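You operate a simulated robot arm through the tools that you are given. There is no shell and no other tool.

The job below is to be done with a simulated robot arm. You get a single attempt, and the scene is never put back.

TASK
Set the red posts at about 20 cm and 80 cm, then load the ruler with 300 g.
Fine: press ZERO with the pan empty after the posts are set; the grey 100 g weight and the black 200 g weight next to it go on the pan. Leave the other two black weights.

It is judged by the outcome, as a careful person would: the job done as asked, and still so three seconds after it is handed in. It fails if anything else is knocked over, pushed out of place, dropped, spilled or broken.

THE ROBOT
A 6-joint arm with a two-finger parallel gripper, fixed in place. Base frame: the origin is at the foot of the arm, x ahead of it, y to its left, z up. Units: m, degrees, N and s.
Its first joint turns from -166.0 to 166.0 degrees. Payload 3.43 kg.
Tool frame: the origin (TCP) lies between the finger pads and is the grasp point; the fingertips stand 0.034 m ahead of it; z points along the fingers, y is the line along which they close. The gripper opens to 0.128 m. The fingers are 0.024 m wide and 0.012 m thick; the gripper's body (0.048 by 0.13 m) begins 0.096 m behind the TCP.
Orientation is told as [roll, pitch, yaw] about the base's x, y, z axes, in that order, counted from this pose: with the fingers straight down and closing along the base's y, the tool's x points along the base's -x, its y along +y and its z along -z.

THE INTERFACE
- The arm moves only by the tool move_arm. Its argument "deltas" is a list of rows, each a list of 6 numbers: the shift along the tool's x, y, z in m, then the turn, a rotation vector about the tool's x, y, z in degrees. In form: [[x, y, z, rx, ry, rz], ...]. A call has 1 to 20 rows; each row shifts and turns the commanded pose from where the row before left it, along the tool's axes as they then stand. "grip" is the gripper command, from -1 (fully open) to 1 (shut), values between in proportion, set as the call begins (left out, the last holds). A row lasts 0.2 s, in which the tool goes at most 0.05 m and 8.6 degrees; a call with a longer step from one row to the next is refused whole, and so is a gripper value outside its range. A pose out of reach is approached as far as the arm can. The call stops where the force on the tool passes 40 N (or 10 N more than at its start, if that is more) or the arm is blocked; 0.2 s more then pass. Each finger travels about 0.153 m/s and halts on what it meets, pressing with about 22 N; the grip force reading is that of the motor and also rises with nothing between the fingers. The clock runs only during rows and for 0.2 s after the last one: add rows that do not move to give the fingers time. It gives the time, the measured TCP pose, the force on the tool (base axes), the opening and the grip force at its end, in the units of the frame above (readings bear some noise), with the torque about the TCP (base axes, N m) and any sound that the robot's microphone picked up.
- Cameras (640 x 400 px; columns grow to the right, rows downward): "scene" is fixed at [0.0497, 0.4993, 1.5627]; the picture's right is [-0.14, -0.99, 0.00], its down [-0.63, 0.09, -0.77] and it looks along [0.77, -0.11, -0.63] (base axes); focal length 351 px, centre (320, 200). "wrist" rides on the gripper at [0.076, -0.011, -0.16] in the tool frame; the picture's right is [0.15, 0.99, 0.00], its down [-0.88, 0.13, -0.46] and it looks along [-0.45, 0.07, 0.89] (tool axes); focal length 234 px, centre (320, 200). There is no depth. A picture from a camera that has moved, and an enlarged one, comes with that camera's place and axes in the base frame and with its lens.
- grab_frame(camera): a new picture of that camera. It takes no simulated time.
- enlarge(camera, box): a new picture of the part [left, top, right, bottom] of that camera's present view, enlarged. It takes no simulated time.
- sign_off(): hands the job in; it is judged then, once.

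Places have to be worked out from the pictures, the camera data and where the tool is seen. Open the gripper and draw the arm clear of the work before you hand the job in, unless the task says otherwise.

The tools are called after "Request:" as name(argument=value, ...) on one line, values as JSON. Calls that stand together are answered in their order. move_arm: Moves the arm, as the interface text tells. Its arguments: {"type":"object","properties":{"deltas":{"type":"array","items":{"type":"array","items":{"type":"number"}}},"grip":{"type":"number"}},"required":["deltas"]} The other tools are called the same way: grab_frame (camera) takes a picture; enlarge (camera, box) takes an enlarged picture of a part of a camera's view; sign_off () hands the job in.

At the start:

```text
t: 0.0
ee_pos: [0.6948, -0.0042, 1.118]
tool_rot: [-0.1, 0.1, 0.0]
contact_force: [0.5, 0.5, 0.7]
moment: [-0.01, -0.03, 0.02]
grip_width: 0.1279
grasp_force: 0.0
```

scene: 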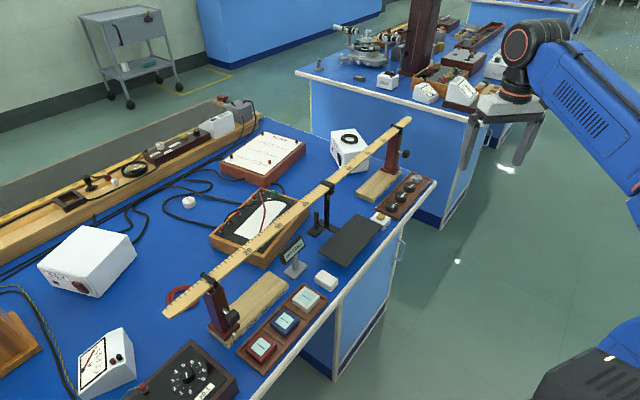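
wrist: 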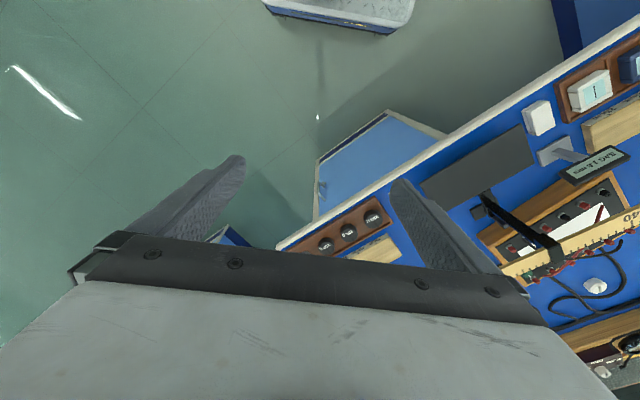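

I start by looking closely at the apparatus from the scene camera.

Request:
enlarge(camera="scene", box=[160, 240, 340, 380])

Request:
enlarge(camera="scene", box=[300, 100, 460, 250])

Request:
enlarge(camera="scene", box=[220, 170, 400, 310])

Request:
enlarge(camera="wrist", box=[440, 40, 640, 300])

```text
2.86 times, centred on (250, 310) of scene
camera zoom: at [0.0497, 0.4993, 1.5627], right [-0.14, -0.99, 0.0], down [-0.63, 0.09, -0.77], along [0.77, -0.11, -0.63], focal length 1002 px, centre (520, -114)
```

zoom: 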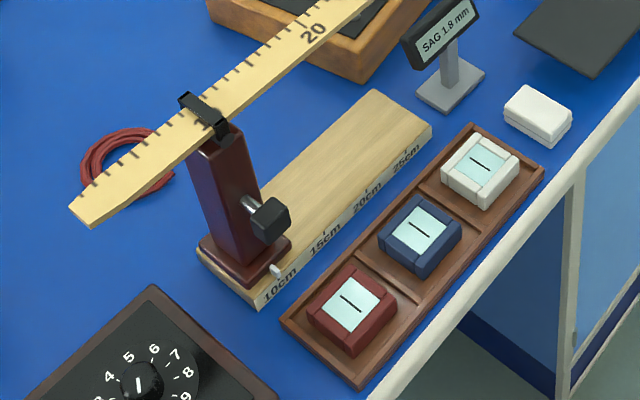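

```text
2.67 times, centred on (380, 175) of scene
camera zoom: at [0.0497, 0.4993, 1.5627], right [-0.14, -0.99, 0.0], down [-0.63, 0.09, -0.77], along [0.77, -0.11, -0.63], focal length 935 px, centre (160, 267)
```

zoom: 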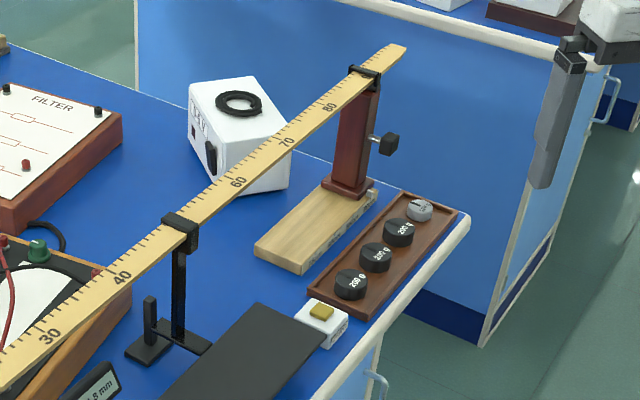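

```text
2.86 times, centred on (310, 240) of scene
camera zoom: at [0.0497, 0.4993, 1.5627], right [-0.14, -0.99, 0.0], down [-0.63, 0.09, -0.77], along [0.77, -0.11, -0.63], focal length 1002 px, centre (349, 86)
```

zoom: 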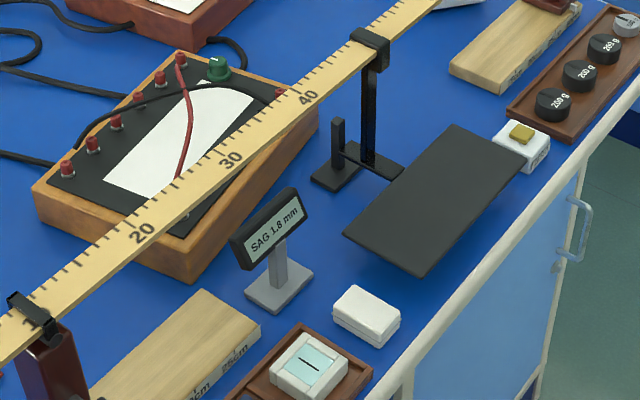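

```text
1.54 times, centred on (540, 170) of wrist
camera zoom: at [0.6187, -0.0137, 1.2778], right [-0.15, 0.99, 0.0], down [0.88, 0.13, 0.46], along [0.45, 0.07, -0.89], focal length 360 px, centre (-18, 246)
```

zoom: 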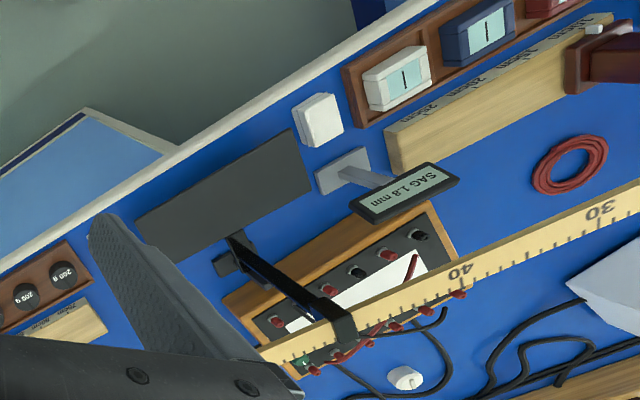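

The weights sit around (0.88, 0.15, 0.82). I zoom further on the posts, the pan and the buttons to understand the mechanism.

Request:
enlarge(camera="scene", box=[300, 170, 400, 260])

Request:
enlarge(camera="scene", box=[190, 250, 290, 340])

Request:
enlarge(camera="scene", box=[345, 110, 445, 230])

Request:
enlarge(camera="scene", box=[235, 260, 345, 375])

```text
4.44 times, centred on (350, 215) of scene
camera zoom: at [0.0497, 0.4993, 1.5627], right [-0.14, -0.99, 0.0], down [-0.63, 0.09, -0.77], along [0.77, -0.11, -0.63], focal length 1559 px, centre (187, 133)
```

zoom: 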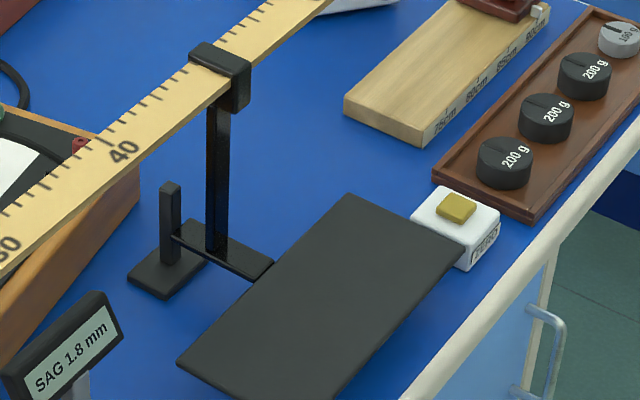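

```text
4.44 times, centred on (240, 295) of scene
camera zoom: at [0.0497, 0.4993, 1.5627], right [-0.14, -0.99, 0.0], down [-0.63, 0.09, -0.77], along [0.77, -0.11, -0.63], focal length 1559 px, centre (676, -222)
```

zoom: 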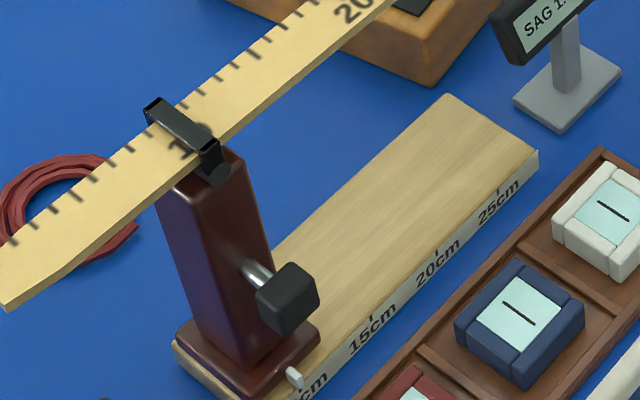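

```text
3.33 times, centred on (395, 170) of scene
camera zoom: at [0.0497, 0.4993, 1.5627], right [-0.14, -0.99, 0.0], down [-0.63, 0.09, -0.77], along [0.77, -0.11, -0.63], focal length 1169 px, centre (70, 300)
```

zoom: 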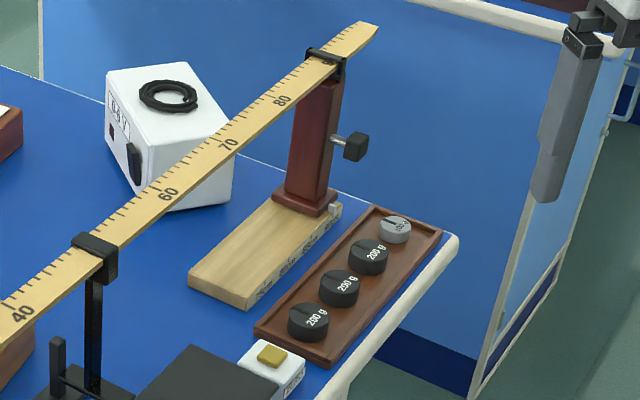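

```text
3.48 times, centred on (290, 318) of scene
camera zoom: at [0.0497, 0.4993, 1.5627], right [-0.14, -0.99, 0.0], down [-0.63, 0.09, -0.77], along [0.77, -0.11, -0.63], focal length 1220 px, centre (424, -209)
```

zoom: 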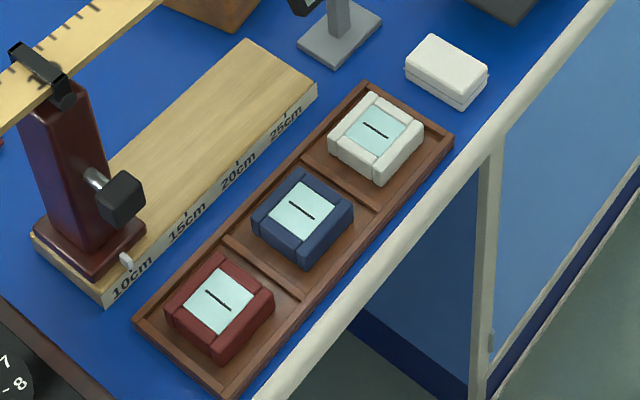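

The bench runs diagonally at about 45° in the base frame: posts at about 10 and 90 cm on their rails, the pan is the dark plate, ZERO is the yellow button and ruler height is about 1.01 m. I raise the arm, move it above the bench's middle and turn it to line up with the bench for a closer wrist view.

Request:
move_arm(deltas=[[0, 0.03, -0.03, 0, 0, 0], [0, 0.04, -0.02, 0, 0, 0], [0, 0.045, -0.01, 0, 0, 0], [0, 0.045, -0.01, 0, 0, 0], [0, 0.045, -0.01, 0, 0, 0], [0, 0.045, 0, 0, 0, 0], [0, 0.04, 0, 0, 0, 0], [0, 0.01, 0, 0, 0, 0], [0, 0, 0, 0, 0, -7.5], [0, 0, 0, 0, 0, -7.5], [0, 0, 0, 0, 0, -7.5], [0, 0, 0, 0, 0, -7.5], [0, 0, 0, 0, 0, -7.5], [0, 0, 0, 0, 0, -7.5], [0, 0, 0, 0, 0, 0]])

Request:
grab_frame(camera="wrist")

Request:
grab_frame(camera="scene")

```text
t: 3.2
ee_pos: [0.6899, 0.2923, 1.1569]
tool_rot: [0.1, -0.2, 45.1]
contact_force: [0.2, -0.6, -0.8]
moment: [0.0, 0.0, -0.02]
grip_width: 0.1279
grasp_force: 0.1
out of reach, approached as far as the arm can: row 3, 4, 5, 6, 7
```

```text
taken
camera wrist: at [0.644, 0.2325, 1.3168], right [-0.8, 0.59, 0.0], down [0.53, 0.71, 0.46], along [0.27, 0.37, -0.89], focal length 234 px, centre (320, 200)
```

wrist: 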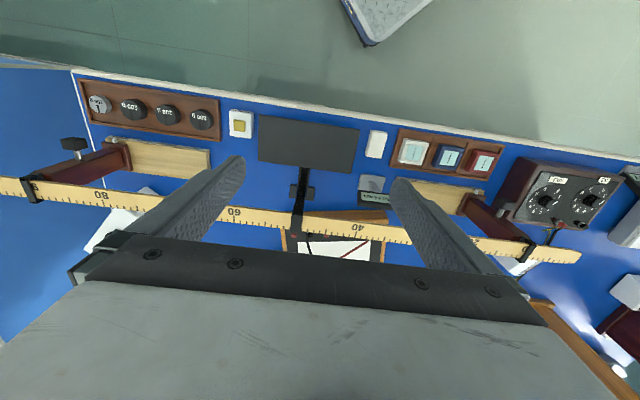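

```text
taken
```

scene: 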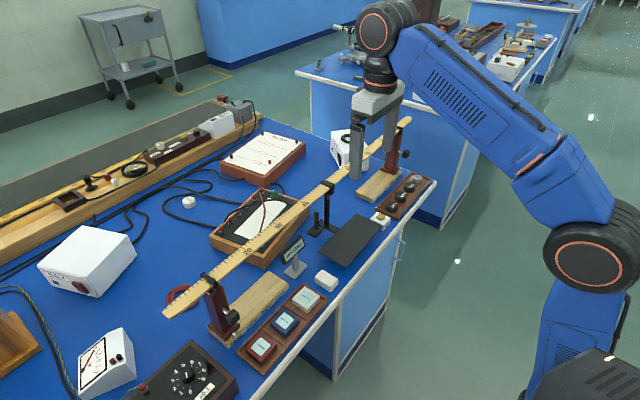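

The wrist view shows the whole bench front. I zoom into both ends and the middle for accurate positions.

Request:
enlarge(camera="wrist", box=[0, 70, 240, 220])

Request:
enlarge(camera="wrist", box=[360, 110, 600, 260])

Request:
enlarge(camera="wrist", box=[210, 90, 410, 215])

```text
2.67 times, centred on (120, 145) of wrist
camera zoom: at [0.644, 0.2325, 1.3168], right [-0.8, 0.59, 0.0], down [0.53, 0.71, 0.46], along [0.27, 0.37, -0.89], focal length 624 px, centre (853, 347)
```

zoom: 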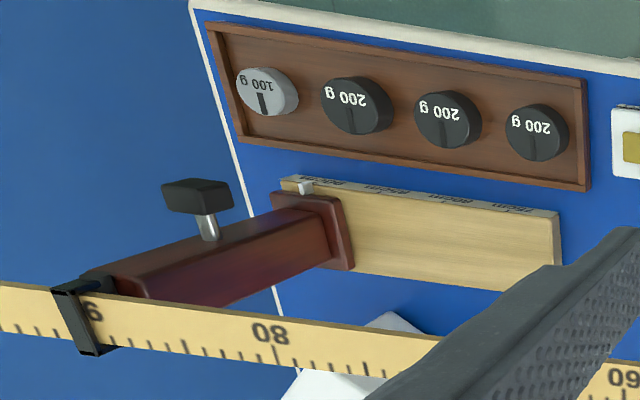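

```text
2.67 times, centred on (480, 185) of wrist
camera zoom: at [0.644, 0.2325, 1.3168], right [-0.8, 0.59, 0.0], down [0.53, 0.71, 0.46], along [0.27, 0.37, -0.89], focal length 624 px, centre (-107, 240)
```

zoom: 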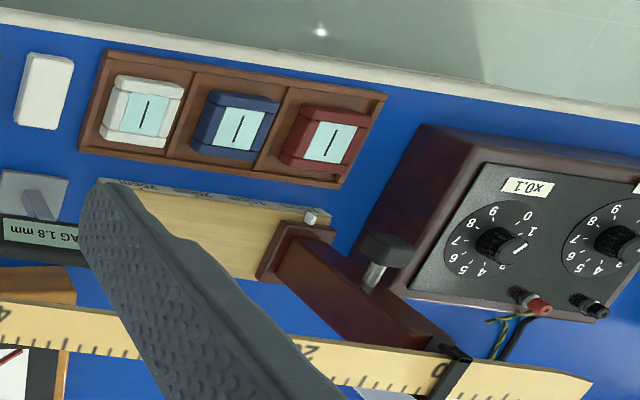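

```text
3.20 times, centred on (310, 152) of wrist
camera zoom: at [0.644, 0.2325, 1.3168], right [-0.8, 0.59, 0.0], down [0.53, 0.71, 0.46], along [0.27, 0.37, -0.89], focal length 749 px, centre (352, 352)
```

zoom: 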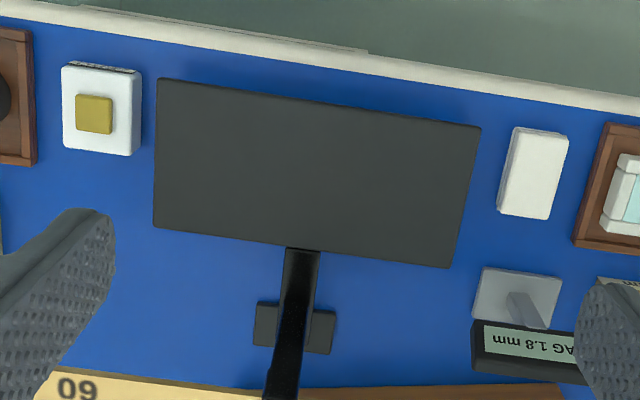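

Bench frame worked out (e along the ruler, m outward): left knob at about (0.480, 0.620, 0.915), right knob at about (1.03, 0.06, 0.92), pan centre about (0.734, 0.311, 0.847). Next I move across in front of the left post with a partly closed gripper and tilt the fingers outward by 20° so the body stays clear of the ruler.

Request:
move_arm(deltas=[[0, 0.03, 0, 0, 0, 0], [0, 0.045, 0, 0, 0, 0], [0, 0.045, 0, 0, 0, 0], [0, 0.045, 0, 0, 0, 0], [0, 0.045, 0, 0, 0, 0], [0, 0.045, 0, 0, 0, 0], [0, 0.045, 0, 0, 0, 0], [0, 0.045, 0, 0, 0, 0], [0, 0.033, 0, 0, 0, 0], [0, 0, 0, 0, -5, 0], [0, 0, 0, 0, -5, 0], [0, 0, 0, 0, -5, 0], [0, 0, 0, 0, -5, 0], [0, 0, 0, 0, 0, 0]], grip=-0.094)

Request:
grab_frame(camera="wrist")

Request:
grab_frame(camera="scene")

```text
t: 6.2
ee_pos: [0.4202, 0.5517, 1.1308]
tool_rot: [0.0, -20.1, 45.0]
contact_force: [0.5, 0.9, -0.1]
moment: [-0.01, -0.04, 0.0]
grip_width: 0.0701
grasp_force: 0.1
out of reach, approached as far as the arm can: row 5, 6, 7, 8, 9
```

```text
taken
camera wrist: at [0.3384, 0.4565, 1.2556], right [-0.8, 0.6, -0.05], down [0.38, 0.57, 0.73], along [0.47, 0.56, -0.68], focal length 234 px, centre (320, 200)
```

wrist: 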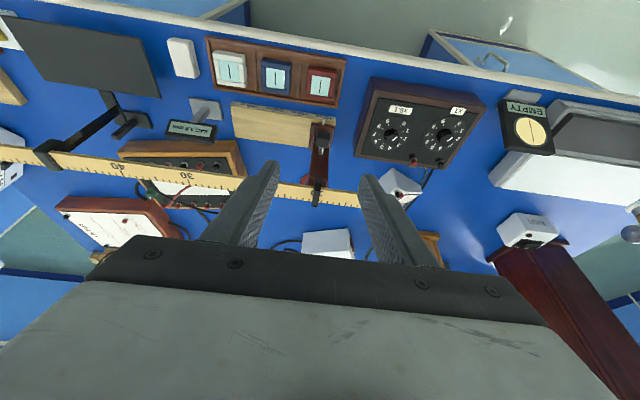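

```text
taken
```

scene: 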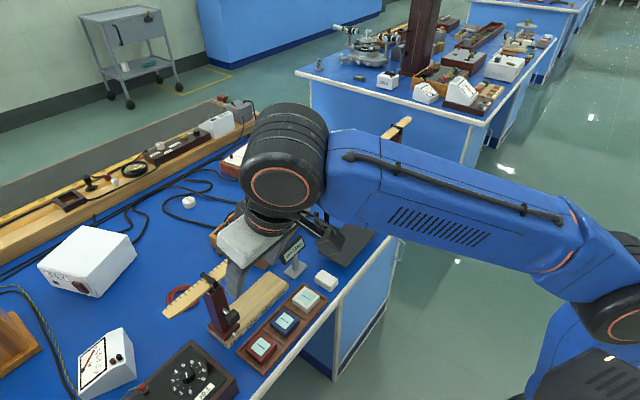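

TCP is now at e≈-0.093, m≈0.687, z 1.131 with a 20° tilt. I zoom in on the left post and scale to confirm its reading and the knob's place.

Request:
enlarge(camera="wrist", box=[220, 90, 380, 215])

Request:
enlarge(camera="wrist", box=[270, 110, 360, 170])

Request:
enlarge(camera="wrist", box=[90, 80, 250, 180])

```text
3.20 times, centred on (300, 152) of wrist
camera zoom: at [0.3384, 0.4565, 1.2556], right [-0.8, 0.6, -0.05], down [0.38, 0.57, 0.73], along [0.47, 0.56, -0.68], focal length 749 px, centre (384, 352)
```

zoom: 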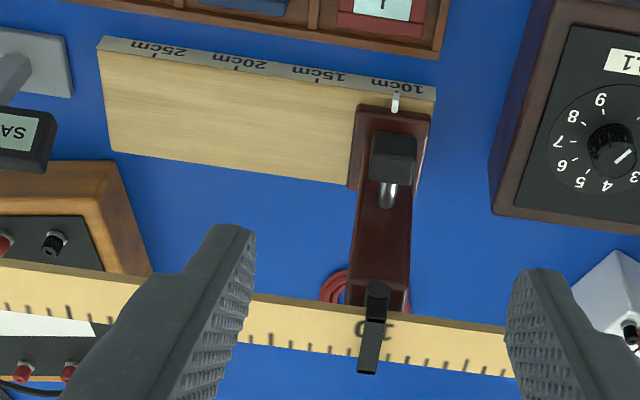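

```text
6.67 times, centred on (315, 140) of wrist
camera zoom: at [0.3384, 0.4565, 1.2556], right [-0.8, 0.6, -0.05], down [0.38, 0.57, 0.73], along [0.47, 0.56, -0.68], focal length 1561 px, centre (353, 600)
```

zoom: 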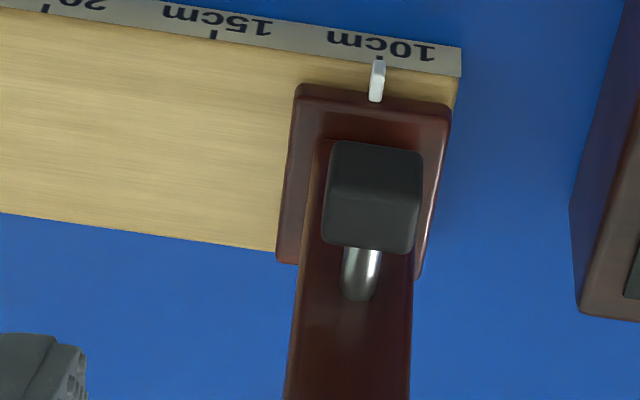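

```text
4.00 times, centred on (170, 130) of wrist
camera zoom: at [0.3384, 0.4565, 1.2556], right [-0.8, 0.6, -0.05], down [0.38, 0.57, 0.73], along [0.47, 0.56, -0.68], focal length 937 px, centre (920, 480)
```

zoom: 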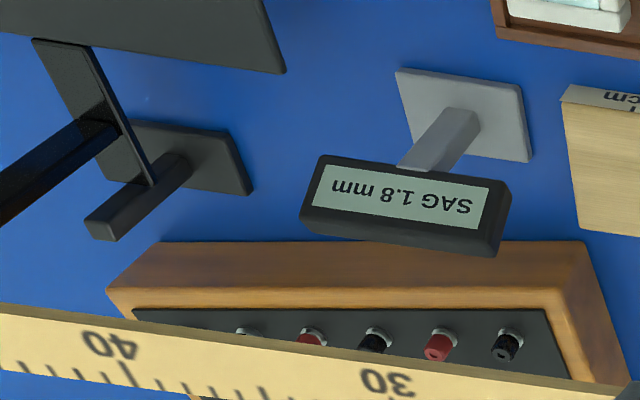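

The left pointer sits exactly on 10 cm and the knob checks out at e≈-0.10, m≈0.778, z≈0.915. I approach along the tool axis, stopping short to check the alignment.

Request:
move_arm(deltas=[[-0.003, 0.002, 0.03, 0, 0, 0], [-0.004, 0.002, 0.04, 0, 0, 0], [-0.004, 0.003, 0.04, 0, 0, 0], [0, 0, 0.03, 0, 0, 0], [0, 0, 0.02, 0, 0, 0], [0, 0, 0, 0, 0, 0]])

Request:
grab_frame(camera="wrist")

Request:
enlarge(camera="scene", box=[170, 220, 310, 350])

```text
t: 7.6
ee_pos: [0.4613, 0.6025, 0.9845]
tool_rot: [0.0, -20.0, 45.1]
contact_force: [-0.1, -0.3, -0.3]
moment: [0.02, -0.01, -0.01]
grip_width: 0.0701
grasp_force: 0.0
```

```text
taken
camera wrist: at [0.3802, 0.5065, 1.108], right [-0.8, 0.6, -0.05], down [0.38, 0.57, 0.73], along [0.47, 0.56, -0.68], focal length 234 px, centre (320, 200)
```

wrist: 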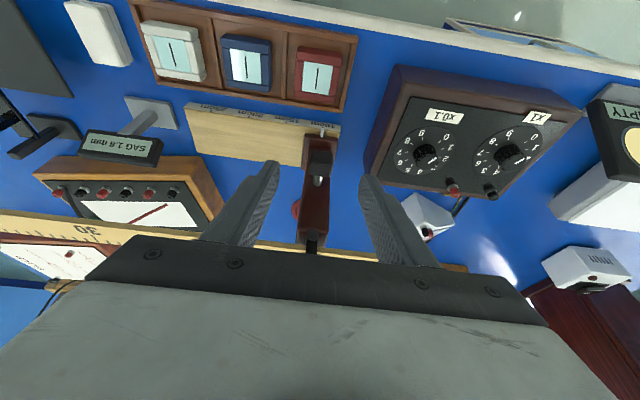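

```text
3.08 times, centred on (240, 285) of scene
camera zoom: at [0.0497, 0.4993, 1.5627], right [-0.14, -0.99, 0.0], down [-0.63, 0.09, -0.77], along [0.77, -0.11, -0.63], focal length 1079 px, centre (566, -62)
```

zoom: 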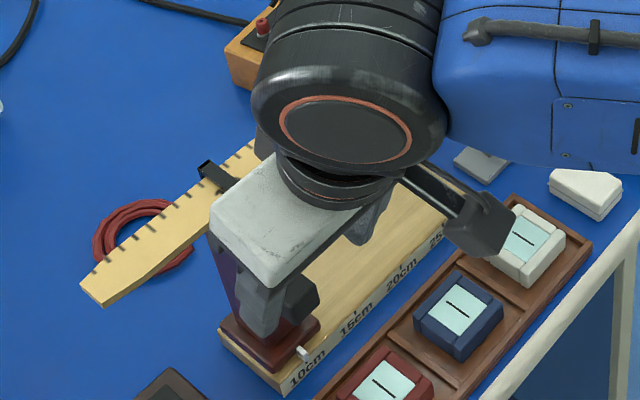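

The knob is centred between the fingers and about 74 mm ahead. I advance 64 mm and then close on the knob.

Request:
move_arm(deltas=[[0, 0, 0.02, 0, 0, 0], [0, 0, 0.02, 0, 0, 0], [0, 0, 0.014, 0, 0, 0], [0, 0, 0.01, 0, 0, 0], [0, 0, 0, 0, 0, 0]])

Request:
enlarge(camera="wrist", box=[220, 80, 420, 260])

Request:
enlarge(camera="scene", box=[170, 220, 310, 350])

```text
t: 8.8
ee_pos: [0.4768, 0.6181, 0.9245]
tool_rot: [0.0, -19.9, 45.0]
contact_force: [0.0, 0.1, -0.5]
moment: [-0.02, -0.05, 0.0]
grip_width: 0.0699
grasp_force: 0.0
```

```text
2.22 times, centred on (320, 170) of wrist
camera zoom: at [0.3948, 0.5219, 1.0489], right [-0.8, 0.6, -0.05], down [0.38, 0.57, 0.73], along [0.47, 0.56, -0.68], focal length 520 px, centre (320, 267)
```

zoom: 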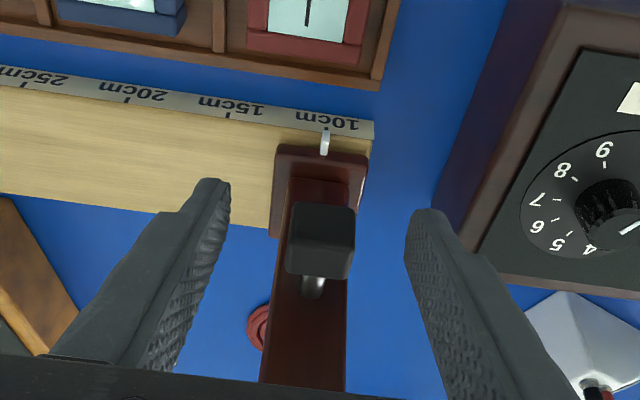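

```text
3.08 times, centred on (240, 285) of scene
camera zoom: at [0.0497, 0.4993, 1.5627], right [-0.14, -0.99, 0.0], down [-0.63, 0.09, -0.77], along [0.77, -0.11, -0.63], focal length 1079 px, centre (566, -62)
```

zoom: 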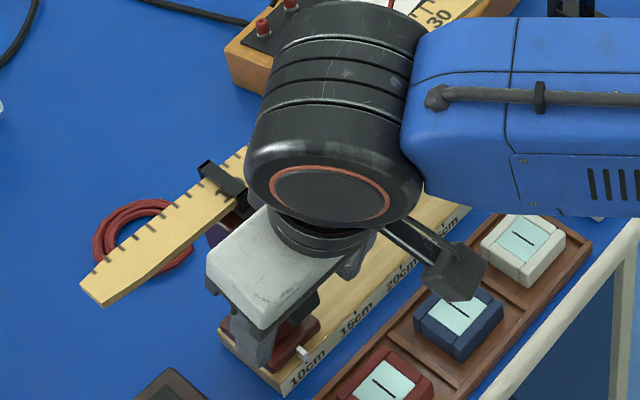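

The knob lies between the pads. I close the gripper on it.

Request:
move_arm(deltas=[[0, 0, 0, 0, 0, 0], [0, 0, 0, 0, 0, 0], [0, 0, 0, 0, 0, 0]], grip=1.0)

Request:
enlarge(camera="wrist", box=[220, 80, 420, 260])

```text
t: 9.6
ee_pos: [0.4775, 0.6187, 0.9241]
tool_rot: [-0.1, -20.0, 45.0]
contact_force: [-0.6, 1.5, -1.3]
moment: [0.22, -0.15, 0.0]
grip_width: 0.0239
grasp_force: 44.7
```

```text
2.22 times, centred on (320, 170) of wrist
camera zoom: at [0.3947, 0.522, 1.0489], right [-0.8, 0.6, -0.05], down [0.38, 0.57, 0.73], along [0.47, 0.56, -0.68], focal length 520 px, centre (320, 267)
```

zoom: 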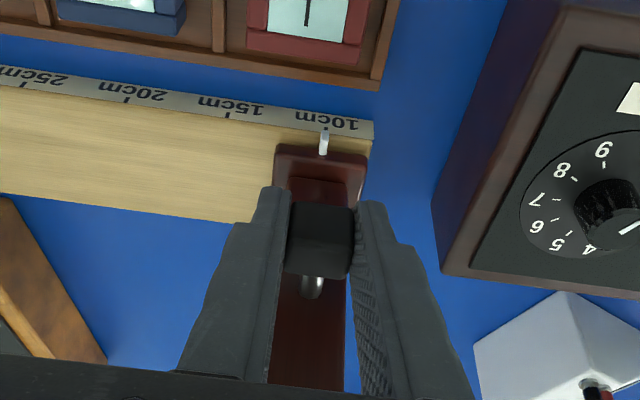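

The knob is held (24 mm). I slide it a short 2 cm along +e and read the force and whether the post follows.

Request:
move_arm(deltas=[[0, -0.004, 0, 0, 0, 0], [0, -0.004, 0, 0, 0, 0], [0, -0.004, 0, 0, 0, 0], [0, -0.004, 0, 0, 0, 0], [0, -0.004, 0, 0, 0, 0]])

Request:
enlarge(camera="wrist", box=[220, 80, 420, 260])

Request:
grab_frame(camera="scene")

```text
t: 10.8
ee_pos: [0.4903, 0.6034, 0.9235]
tool_rot: [0.1, -19.9, 45.0]
contact_force: [-14.9, -13.5, -7.0]
moment: [0.26, -0.15, -0.07]
grip_width: 0.0239
grasp_force: 45.7
```

```text
2.22 times, centred on (320, 170) of wrist
camera zoom: at [0.4088, 0.5082, 1.0491], right [-0.8, 0.6, -0.05], down [0.38, 0.57, 0.73], along [0.47, 0.56, -0.68], focal length 520 px, centre (320, 267)
```

zoom: 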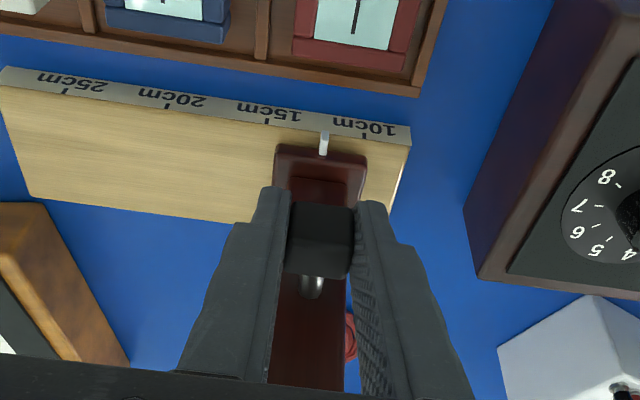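

```text
taken
```

scene: 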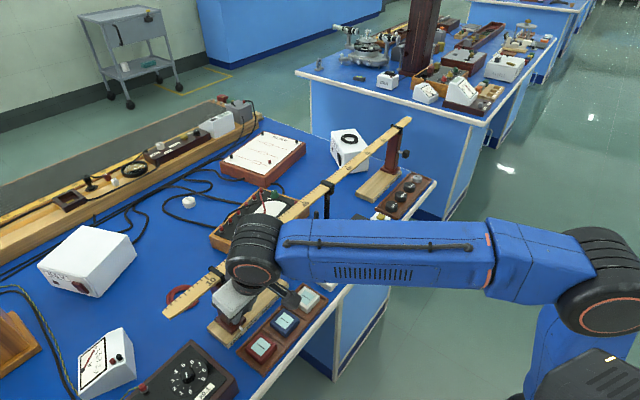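

The post follows (pointer now about 12 cm), but there is a roughly 20 N push toward the robot, so I pause a moment to see whether it settles.

Request:
move_arm(deltas=[[0, 0, 0, 0, 0, 0], [0, 0, 0, 0, 0, 0]])

```text
t: 11.4
ee_pos: [0.4904, 0.6045, 0.9237]
tool_rot: [0.1, -19.9, 45.0]
contact_force: [-18.5, -20.8, -10.1]
moment: [-0.51, 0.76, -0.1]
grip_width: 0.0239
grasp_force: 45.0
```

The torque says the push acts 30 mm beyond the TCP, which means the fingertips are touching the column's front face. I back off 2 mm along tool +x while still holding the knob.

Request:
move_arm(deltas=[[0.001, 0, 0, 0, 0, 0], [0.001, 0, 0, 0, 0, 0], [0, 0, 0, 0, 0, 0]])

```text
t: 12.2
ee_pos: [0.4905, 0.6038, 0.924]
tool_rot: [0.0, -20.1, 44.9]
contact_force: [1.6, 1.3, 0.1]
moment: [-0.39, 0.1, -0.06]
grip_width: 0.024
grasp_force: 45.2
```

The force is gone. I continue sliding about 6 cm slowly and watch the force.

Request:
move_arm(deltas=[[0.0005, -0.004, 0, 0, 0, 0], [0, -0.005, 0, 0, 0, 0], [0, -0.005, 0, 0, 0, 0], [0, -0.005, 0, 0, 0, 0], [0, -0.005, 0, 0, 0, 0], [0, -0.005, 0, 0, 0, 0]])

Request:
enlarge(camera="wrist", box=[220, 80, 420, 260])

Request:
enlarge(camera="scene", box=[170, 200, 330, 350])

```text
t: 13.2
ee_pos: [0.5039, 0.5896, 0.9239]
tool_rot: [-0.1, -20.2, 44.9]
contact_force: [11.1, 8.4, 2.2]
moment: [-1.02, 0.69, -0.03]
grip_width: 0.0239
grasp_force: 45.0
stopped in row 4: the force on the tool passed its limit at 41 N (the readings are from after the stop); the commanded pose is now the measured one
```

```text
2.22 times, centred on (320, 170) of wrist
camera zoom: at [0.4217, 0.4942, 1.0484], right [-0.8, 0.6, -0.05], down [0.38, 0.56, 0.73], along [0.47, 0.56, -0.68], focal length 520 px, centre (320, 267)
```

zoom: 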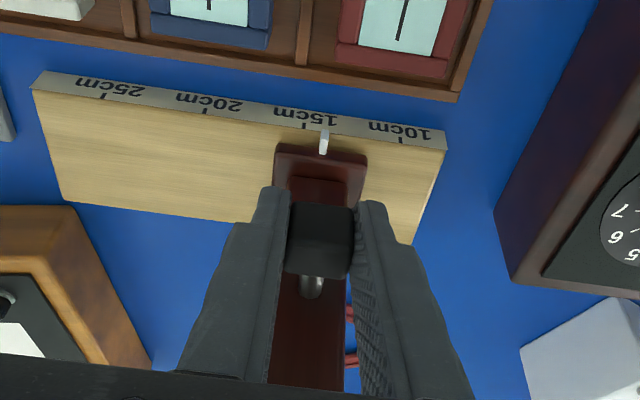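

```text
2.67 times, centred on (250, 275) of scene
camera zoom: at [0.0497, 0.4993, 1.5627], right [-0.14, -0.99, 0.0], down [-0.63, 0.09, -0.77], along [0.77, -0.11, -0.63], focal length 935 px, centre (507, 0)
```

zoom: 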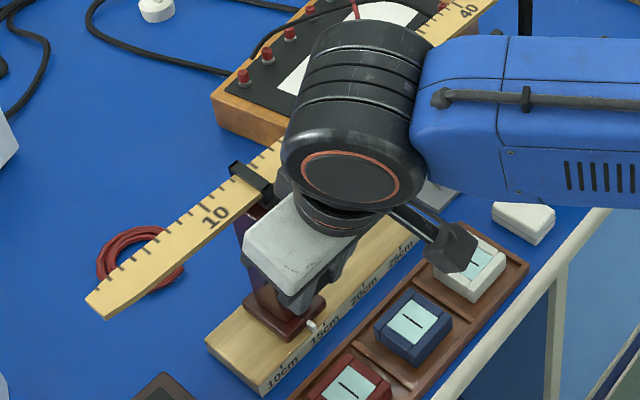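

The over-constrained grip builds up sideways force, though the pointer has reached about 14 cm. I loosen the fingers to a loose cage around the knob, back off 3 mm from the column, and push with the trailing finger instead.

Request:
move_arm(deltas=[[0, 0, 0, 0, 0, 0], [0, 0, 0, 0, 0, 0], [0.002, 0, 0, 0, 0, 0], [0.002, 0, 0, 0, 0, 0], [0, 0, 0, 0, 0, 0]], grip=0.45)

Request:
enlarge(camera="wrist", box=[220, 80, 420, 260])

```text
t: 14.4
ee_pos: [0.501, 0.5871, 0.9222]
tool_rot: [0.1, -20.1, 45.0]
contact_force: [-0.1, -0.3, 0.0]
moment: [0.0, -0.02, 0.01]
grip_width: 0.0354
grasp_force: 0.0
```

```text
2.22 times, centred on (320, 170) of wrist
camera zoom: at [0.4186, 0.4915, 1.047], right [-0.8, 0.6, -0.05], down [0.38, 0.56, 0.73], along [0.47, 0.56, -0.68], focal length 520 px, centre (320, 267)
```

zoom: 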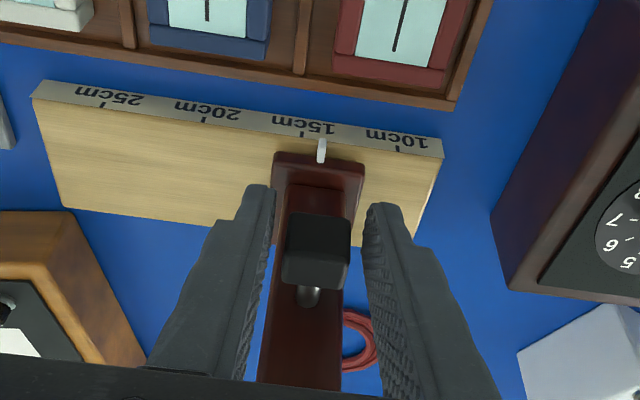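

The knob is free in a 35 mm cage and the pointer reads about 14.0. I now push along +e by about 4.5 cm with the trailing finger.

Request:
move_arm(deltas=[[0, -0.005, 0, 0, 0, 0], [0, -0.004, 0, 0, 0, 0], [0, -0.004, 0, 0, 0, 0], [0, -0.004, 0, 0, 0, 0], [0, -0.004, 0, 0, 0, 0], [0, -0.004, 0, 0, 0, 0], [0, -0.004, 0, 0, 0, 0], [0, -0.004, 0, 0, 0, 0], [0, -0.004, 0, 0, 0, 0], [0, -0.004, 0, 0, 0, 0]])

Request:
enlarge(camera="wrist", box=[220, 80, 420, 260])

Request:
grab_frame(camera="scene")

```text
t: 16.6
ee_pos: [0.5304, 0.5579, 0.9222]
tool_rot: [0.1, -20.2, 45.1]
contact_force: [0.7, -0.1, 0.0]
moment: [-0.01, -0.03, 0.02]
grip_width: 0.0354
grasp_force: 0.2
```

```text
2.22 times, centred on (320, 170) of wrist
camera zoom: at [0.447, 0.4612, 1.0462], right [-0.8, 0.6, -0.05], down [0.38, 0.57, 0.73], along [0.47, 0.56, -0.68], focal length 520 px, centre (320, 267)
```

zoom: 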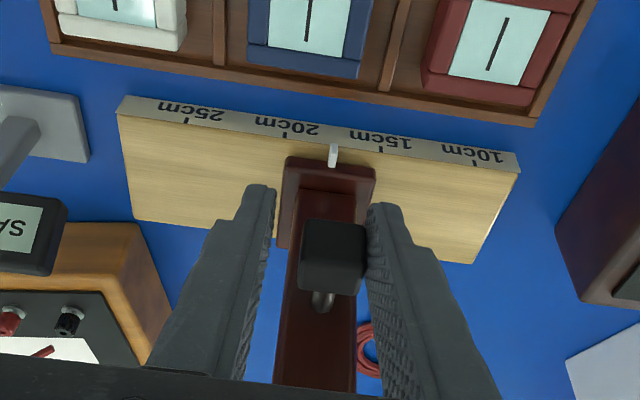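

```text
taken
```

scene: 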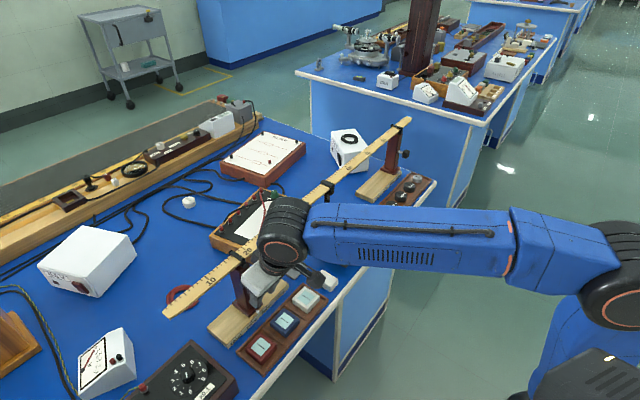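

Clean sliding with no side force; the pointer reads about 17.5. I push the remaining 2.4 cm in smaller steps.

Request:
move_arm(deltas=[[0, -0.004, 0, 0, 0, 0], [0, -0.004, 0, 0, 0, 0], [0, -0.004, 0, 0, 0, 0], [0, -0.004, 0, 0, 0, 0], [0, -0.004, 0, 0, 0, 0], [0, -0.004, 0, 0, 0, 0], [0, 0, 0, 0, 0, 0]])

Request:
enlarge(camera="wrist", box=[260, 90, 380, 180])

Request:
enlarge(camera="scene", box=[190, 220, 330, 350])

```text
t: 18.2
ee_pos: [0.5465, 0.5407, 0.9221]
tool_rot: [0.2, -20.3, 45.0]
contact_force: [0.4, 0.9, -1.0]
moment: [0.0, -0.02, 0.0]
grip_width: 0.0355
grasp_force: 0.1
```

```text
4.44 times, centred on (320, 135) of wrist
camera zoom: at [0.4644, 0.4455, 1.0468], right [-0.8, 0.6, -0.05], down [0.38, 0.56, 0.73], along [0.47, 0.56, -0.68], focal length 1041 px, centre (320, 489)
```

zoom: 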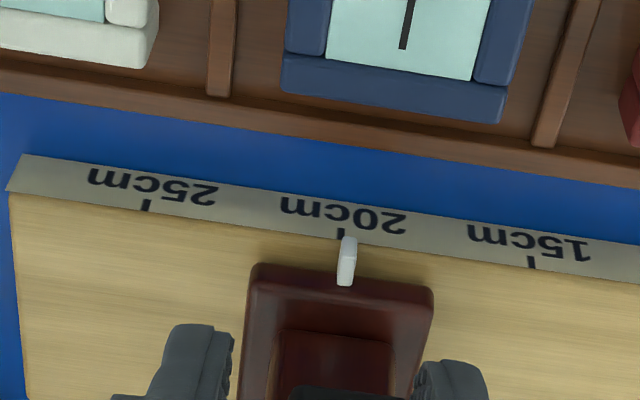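

```text
3.08 times, centred on (260, 285) of scene
camera zoom: at [0.0497, 0.4993, 1.5627], right [-0.14, -0.99, 0.0], down [-0.63, 0.09, -0.77], along [0.77, -0.11, -0.63], focal length 1079 px, centre (505, -62)
```

zoom: 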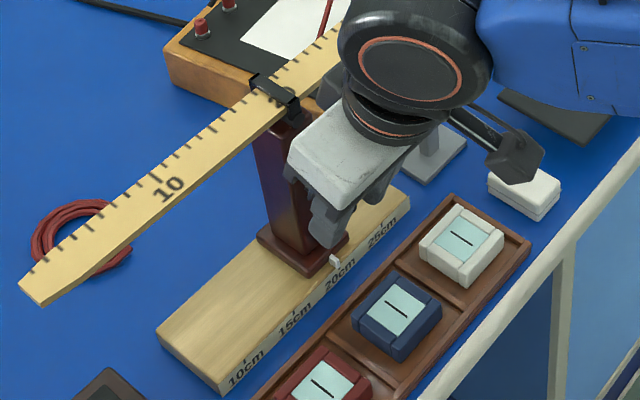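

The pointer is about 1.5 mm short of the 20 mark, so I nudge it slightly, then re-centre the cage and retreat along the tool axis.

Request:
move_arm(deltas=[[0, -0.0013, 0, 0, 0, 0], [0, 0, 0, 0, 0, 0], [0, 0.005, 0, 0, 0, 0], [0, 0, 0, 0, 0, 0]])

Request:
enlarge(camera="wrist", box=[260, 90, 380, 180])

```text
t: 19.2
ee_pos: [0.5442, 0.5447, 0.9227]
tool_rot: [0.1, -20.2, 44.9]
contact_force: [1.0, 0.1, 0.4]
moment: [0.03, -0.01, 0.02]
grip_width: 0.0352
grasp_force: 0.2
```

```text
4.44 times, centred on (320, 135) of wrist
camera zoom: at [0.4617, 0.4478, 1.0473], right [-0.8, 0.6, -0.05], down [0.38, 0.56, 0.73], along [0.47, 0.56, -0.68], focal length 1041 px, centre (320, 489)
```

zoom: 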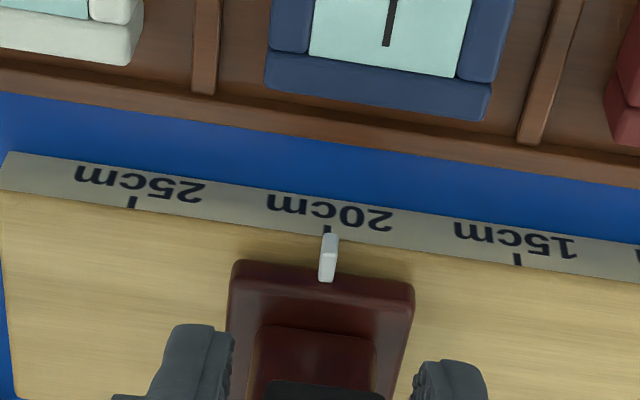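

The left post is on the 20 mark. I retreat along the tool axis and travel along the bench toward the right end at a safe height.

Request:
move_arm(deltas=[[0, 0, -0.02, 0, 0, 0], [0, 0, -0.04, 0, 0, 0], [0, 0, -0.045, 0, 0, 0], [0, 0, -0.045, 0, 0, 0], [0.01, -0.03, -0.01, 0, 0, 0], [0.01, -0.045, 0, 0, 0, 0], [0, -0.045, 0, 0, 0, 0], [0, -0.045, 0, 0, 0, 0], [0, -0.045, 0, 0, 0, 0], [0, -0.045, 0, 0, 0, 0], [0, -0.045, 0, 0, 0, 0], [0, -0.045, 0, 0, 0, 0], [0, -0.045, 0, 0, 0, 0], [0, -0.045, 0, 0, 0, 0], [0, -0.045, 0, 0, 0, 0], [0, 0, 0, 0, 0, 0]])

Request:
grab_frame(camera="wrist")

Request:
grab_frame(camera="scene")

```text
t: 22.6
ee_pos: [0.8309, 0.1527, 1.0643]
tool_rot: [0.1, -20.2, 45.0]
contact_force: [0.2, 0.2, 0.8]
moment: [0.03, 0.01, -0.02]
grip_width: 0.0351
grasp_force: 0.0
```

```text
taken
camera wrist: at [0.7493, 0.0569, 1.1886], right [-0.8, 0.6, -0.05], down [0.38, 0.56, 0.73], along [0.47, 0.56, -0.68], focal length 234 px, centre (320, 200)
```

wrist: 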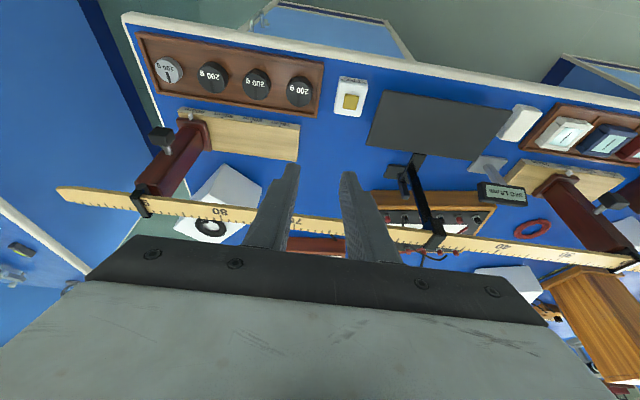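

```text
taken
```

scene: 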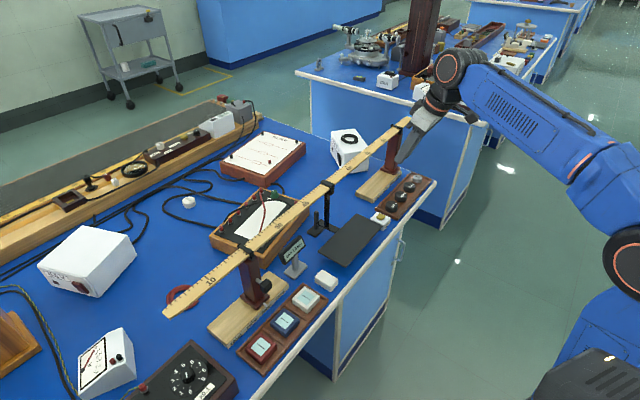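

At e≈0.48. I zoom on the right post and its scale, the weights, and the button.

Request:
enlarge(camera="wrist", box=[120, 90, 310, 230])

Request:
enlarge(camera="wrist", box=[120, 20, 380, 180])

Request:
enlarge(camera="scene", box=[170, 220, 310, 350])

```text
2.86 times, centred on (215, 160) of wrist
camera zoom: at [0.7493, 0.0569, 1.1886], right [-0.8, 0.6, -0.05], down [0.38, 0.56, 0.73], along [0.47, 0.56, -0.68], focal length 669 px, centre (620, 314)
```

zoom: 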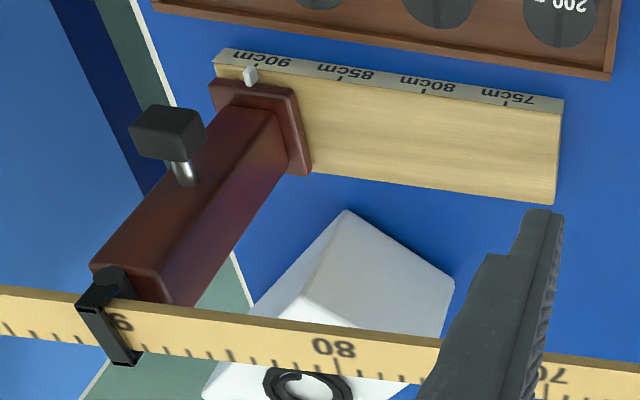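

```text
2.46 times, centred on (250, 100) of wrist
camera zoom: at [0.7493, 0.0569, 1.1886], right [-0.8, 0.6, -0.05], down [0.38, 0.56, 0.73], along [0.47, 0.56, -0.68], focal length 576 px, centre (492, 446)
```

zoom: 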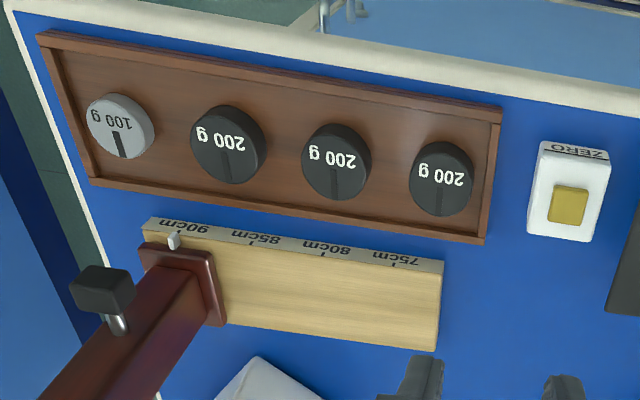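

```text
3.08 times, centred on (240, 285) of scene
camera zoom: at [0.0497, 0.4993, 1.5627], right [-0.14, -0.99, 0.0], down [-0.63, 0.09, -0.77], along [0.77, -0.11, -0.63], focal length 1079 px, centre (566, -62)
```

zoom: 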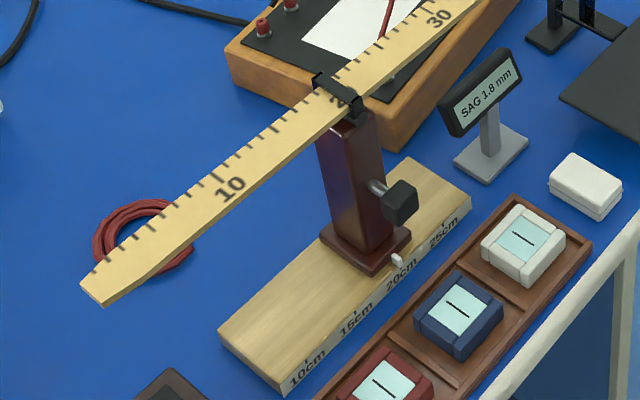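

ZERO button and the four weights are confirmed, and the right pointer is at about 90 with its knob near e≈0.697, m≈0.778, z≈0.915. To reach that far I tilt to 40° and move to a pre-grasp pose in front of it.

Request:
move_arm(deltas=[[0, 0, 0, 0, -5, 0], [0, 0, 0, 0, -5, 0], [0, 0, 0, 0, -5, 0], [0, 0, 0, 0, -5, 0], [0.0073, -0.0435, 0.0066, 0, 0, 0], [0.0073, -0.0435, 0.0066, 0, 0, 0], [0.0073, -0.0435, 0.0066, 0, 0, 0], [0.0073, -0.0435, 0.0066, 0, 0, 0], [0.0073, -0.0435, 0.0066, 0, 0, 0], [0, 0, 0, 0, 0, 0]], grip=0.219)

Request:
grab_frame(camera="wrist")

Request:
grab_frame(camera="scene")

```text
t: 24.8
ee_pos: [0.9818, -0.0072, 1.0179]
tool_rot: [0.1, -40.2, 45.0]
contact_force: [-0.3, -0.3, -0.5]
moment: [0.0, 0.0, 0.0]
grip_width: 0.05
grasp_force: 0.0
```

```text
taken
camera wrist: at [0.8743, -0.1279, 1.091], right [-0.78, 0.62, -0.09], down [0.18, 0.36, 0.92], along [0.6, 0.7, -0.39], focal length 234 px, centre (320, 200)
```

wrist: 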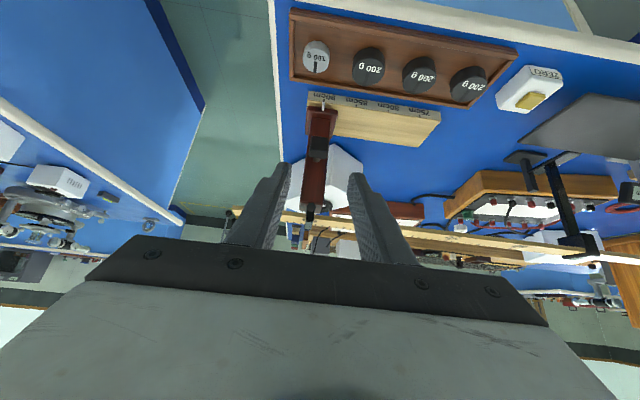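

```text
taken
```

scene: 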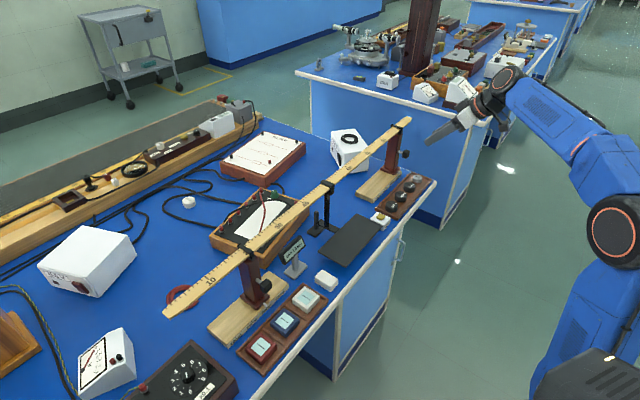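

Reachable with no problem. I zoom in to check knob alignment before advancing.

Request:
enlarge(camera="wrist", box=[250, 80, 390, 220])

Request:
enlarge(camera="scene", box=[370, 90, 490, 200])

```text
2.86 times, centred on (320, 150) of wrist
camera zoom: at [0.8743, -0.1279, 1.091], right [-0.78, 0.62, -0.09], down [0.18, 0.36, 0.92], along [0.6, 0.7, -0.39], focal length 669 px, centre (320, 343)
```

zoom: 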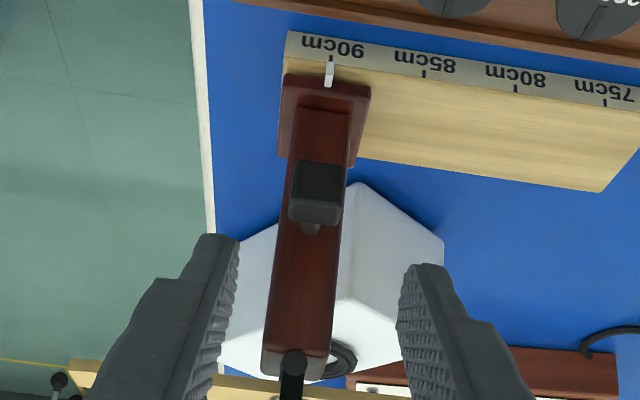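

```text
3.64 times, centred on (430, 145) of scene
camera zoom: at [0.0497, 0.4993, 1.5627], right [-0.14, -0.99, 0.0], down [-0.63, 0.09, -0.77], along [0.77, -0.11, -0.63], focal length 1275 px, centre (-80, 400)
```

zoom: 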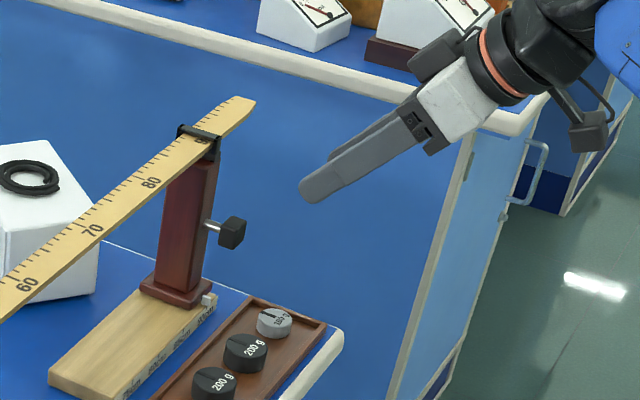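

Knob computed at e≈0.699 and TCP at e≈0.699, so alignment is good. I advance 11 cm along the tool axis, slowing at the end.

Request:
move_arm(deltas=[[0.001, 0, 0.03, 0, 0, 0], [0.001, 0, 0.03, 0, 0, 0], [0, 0, 0.02, 0, 0, 0], [0, 0, 0.015, 0, 0, 0], [0, 0, 0.01, 0, 0, 0], [0, 0, 0.006, 0, 0, 0], [0, 0, 0, 0, 0, 0]])

Request:
enlarge(camera="wrist", box=[230, 70, 410, 240])

Request:
enlarge(camera="scene", box=[350, 90, 470, 220])

```text
t: 26.4
ee_pos: [1.0289, 0.0437, 0.9298]
tool_rot: [0.1, -40.2, 45.0]
contact_force: [-0.1, 1.3, 0.4]
moment: [-0.02, -0.02, -0.04]
grip_width: 0.05
grasp_force: 0.1
```

```text
2.35 times, centred on (320, 155) of wrist
camera zoom: at [0.9225, -0.0769, 1.0043], right [-0.78, 0.62, -0.09], down [0.18, 0.36, 0.92], along [0.6, 0.7, -0.39], focal length 551 px, centre (320, 306)
```

zoom: 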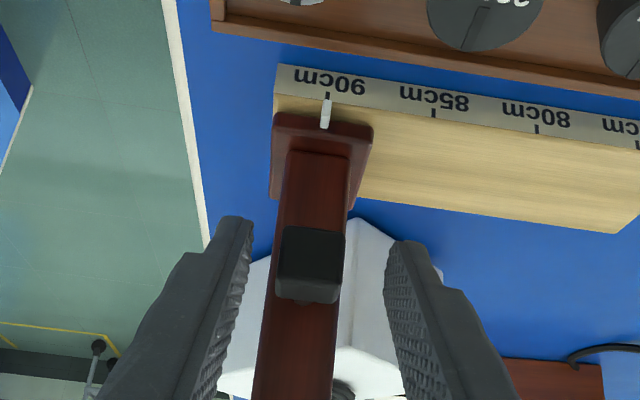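

```text
3.08 times, centred on (410, 155) of scene
camera zoom: at [0.0497, 0.4993, 1.5627], right [-0.14, -0.99, 0.0], down [-0.63, 0.09, -0.77], along [0.77, -0.11, -0.63], focal length 1079 px, centre (43, 338)
```

zoom: 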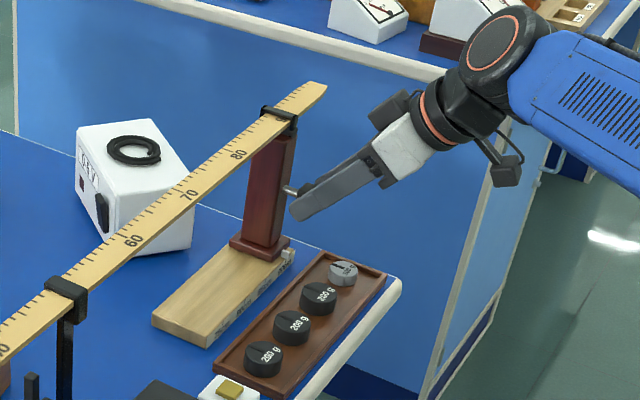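

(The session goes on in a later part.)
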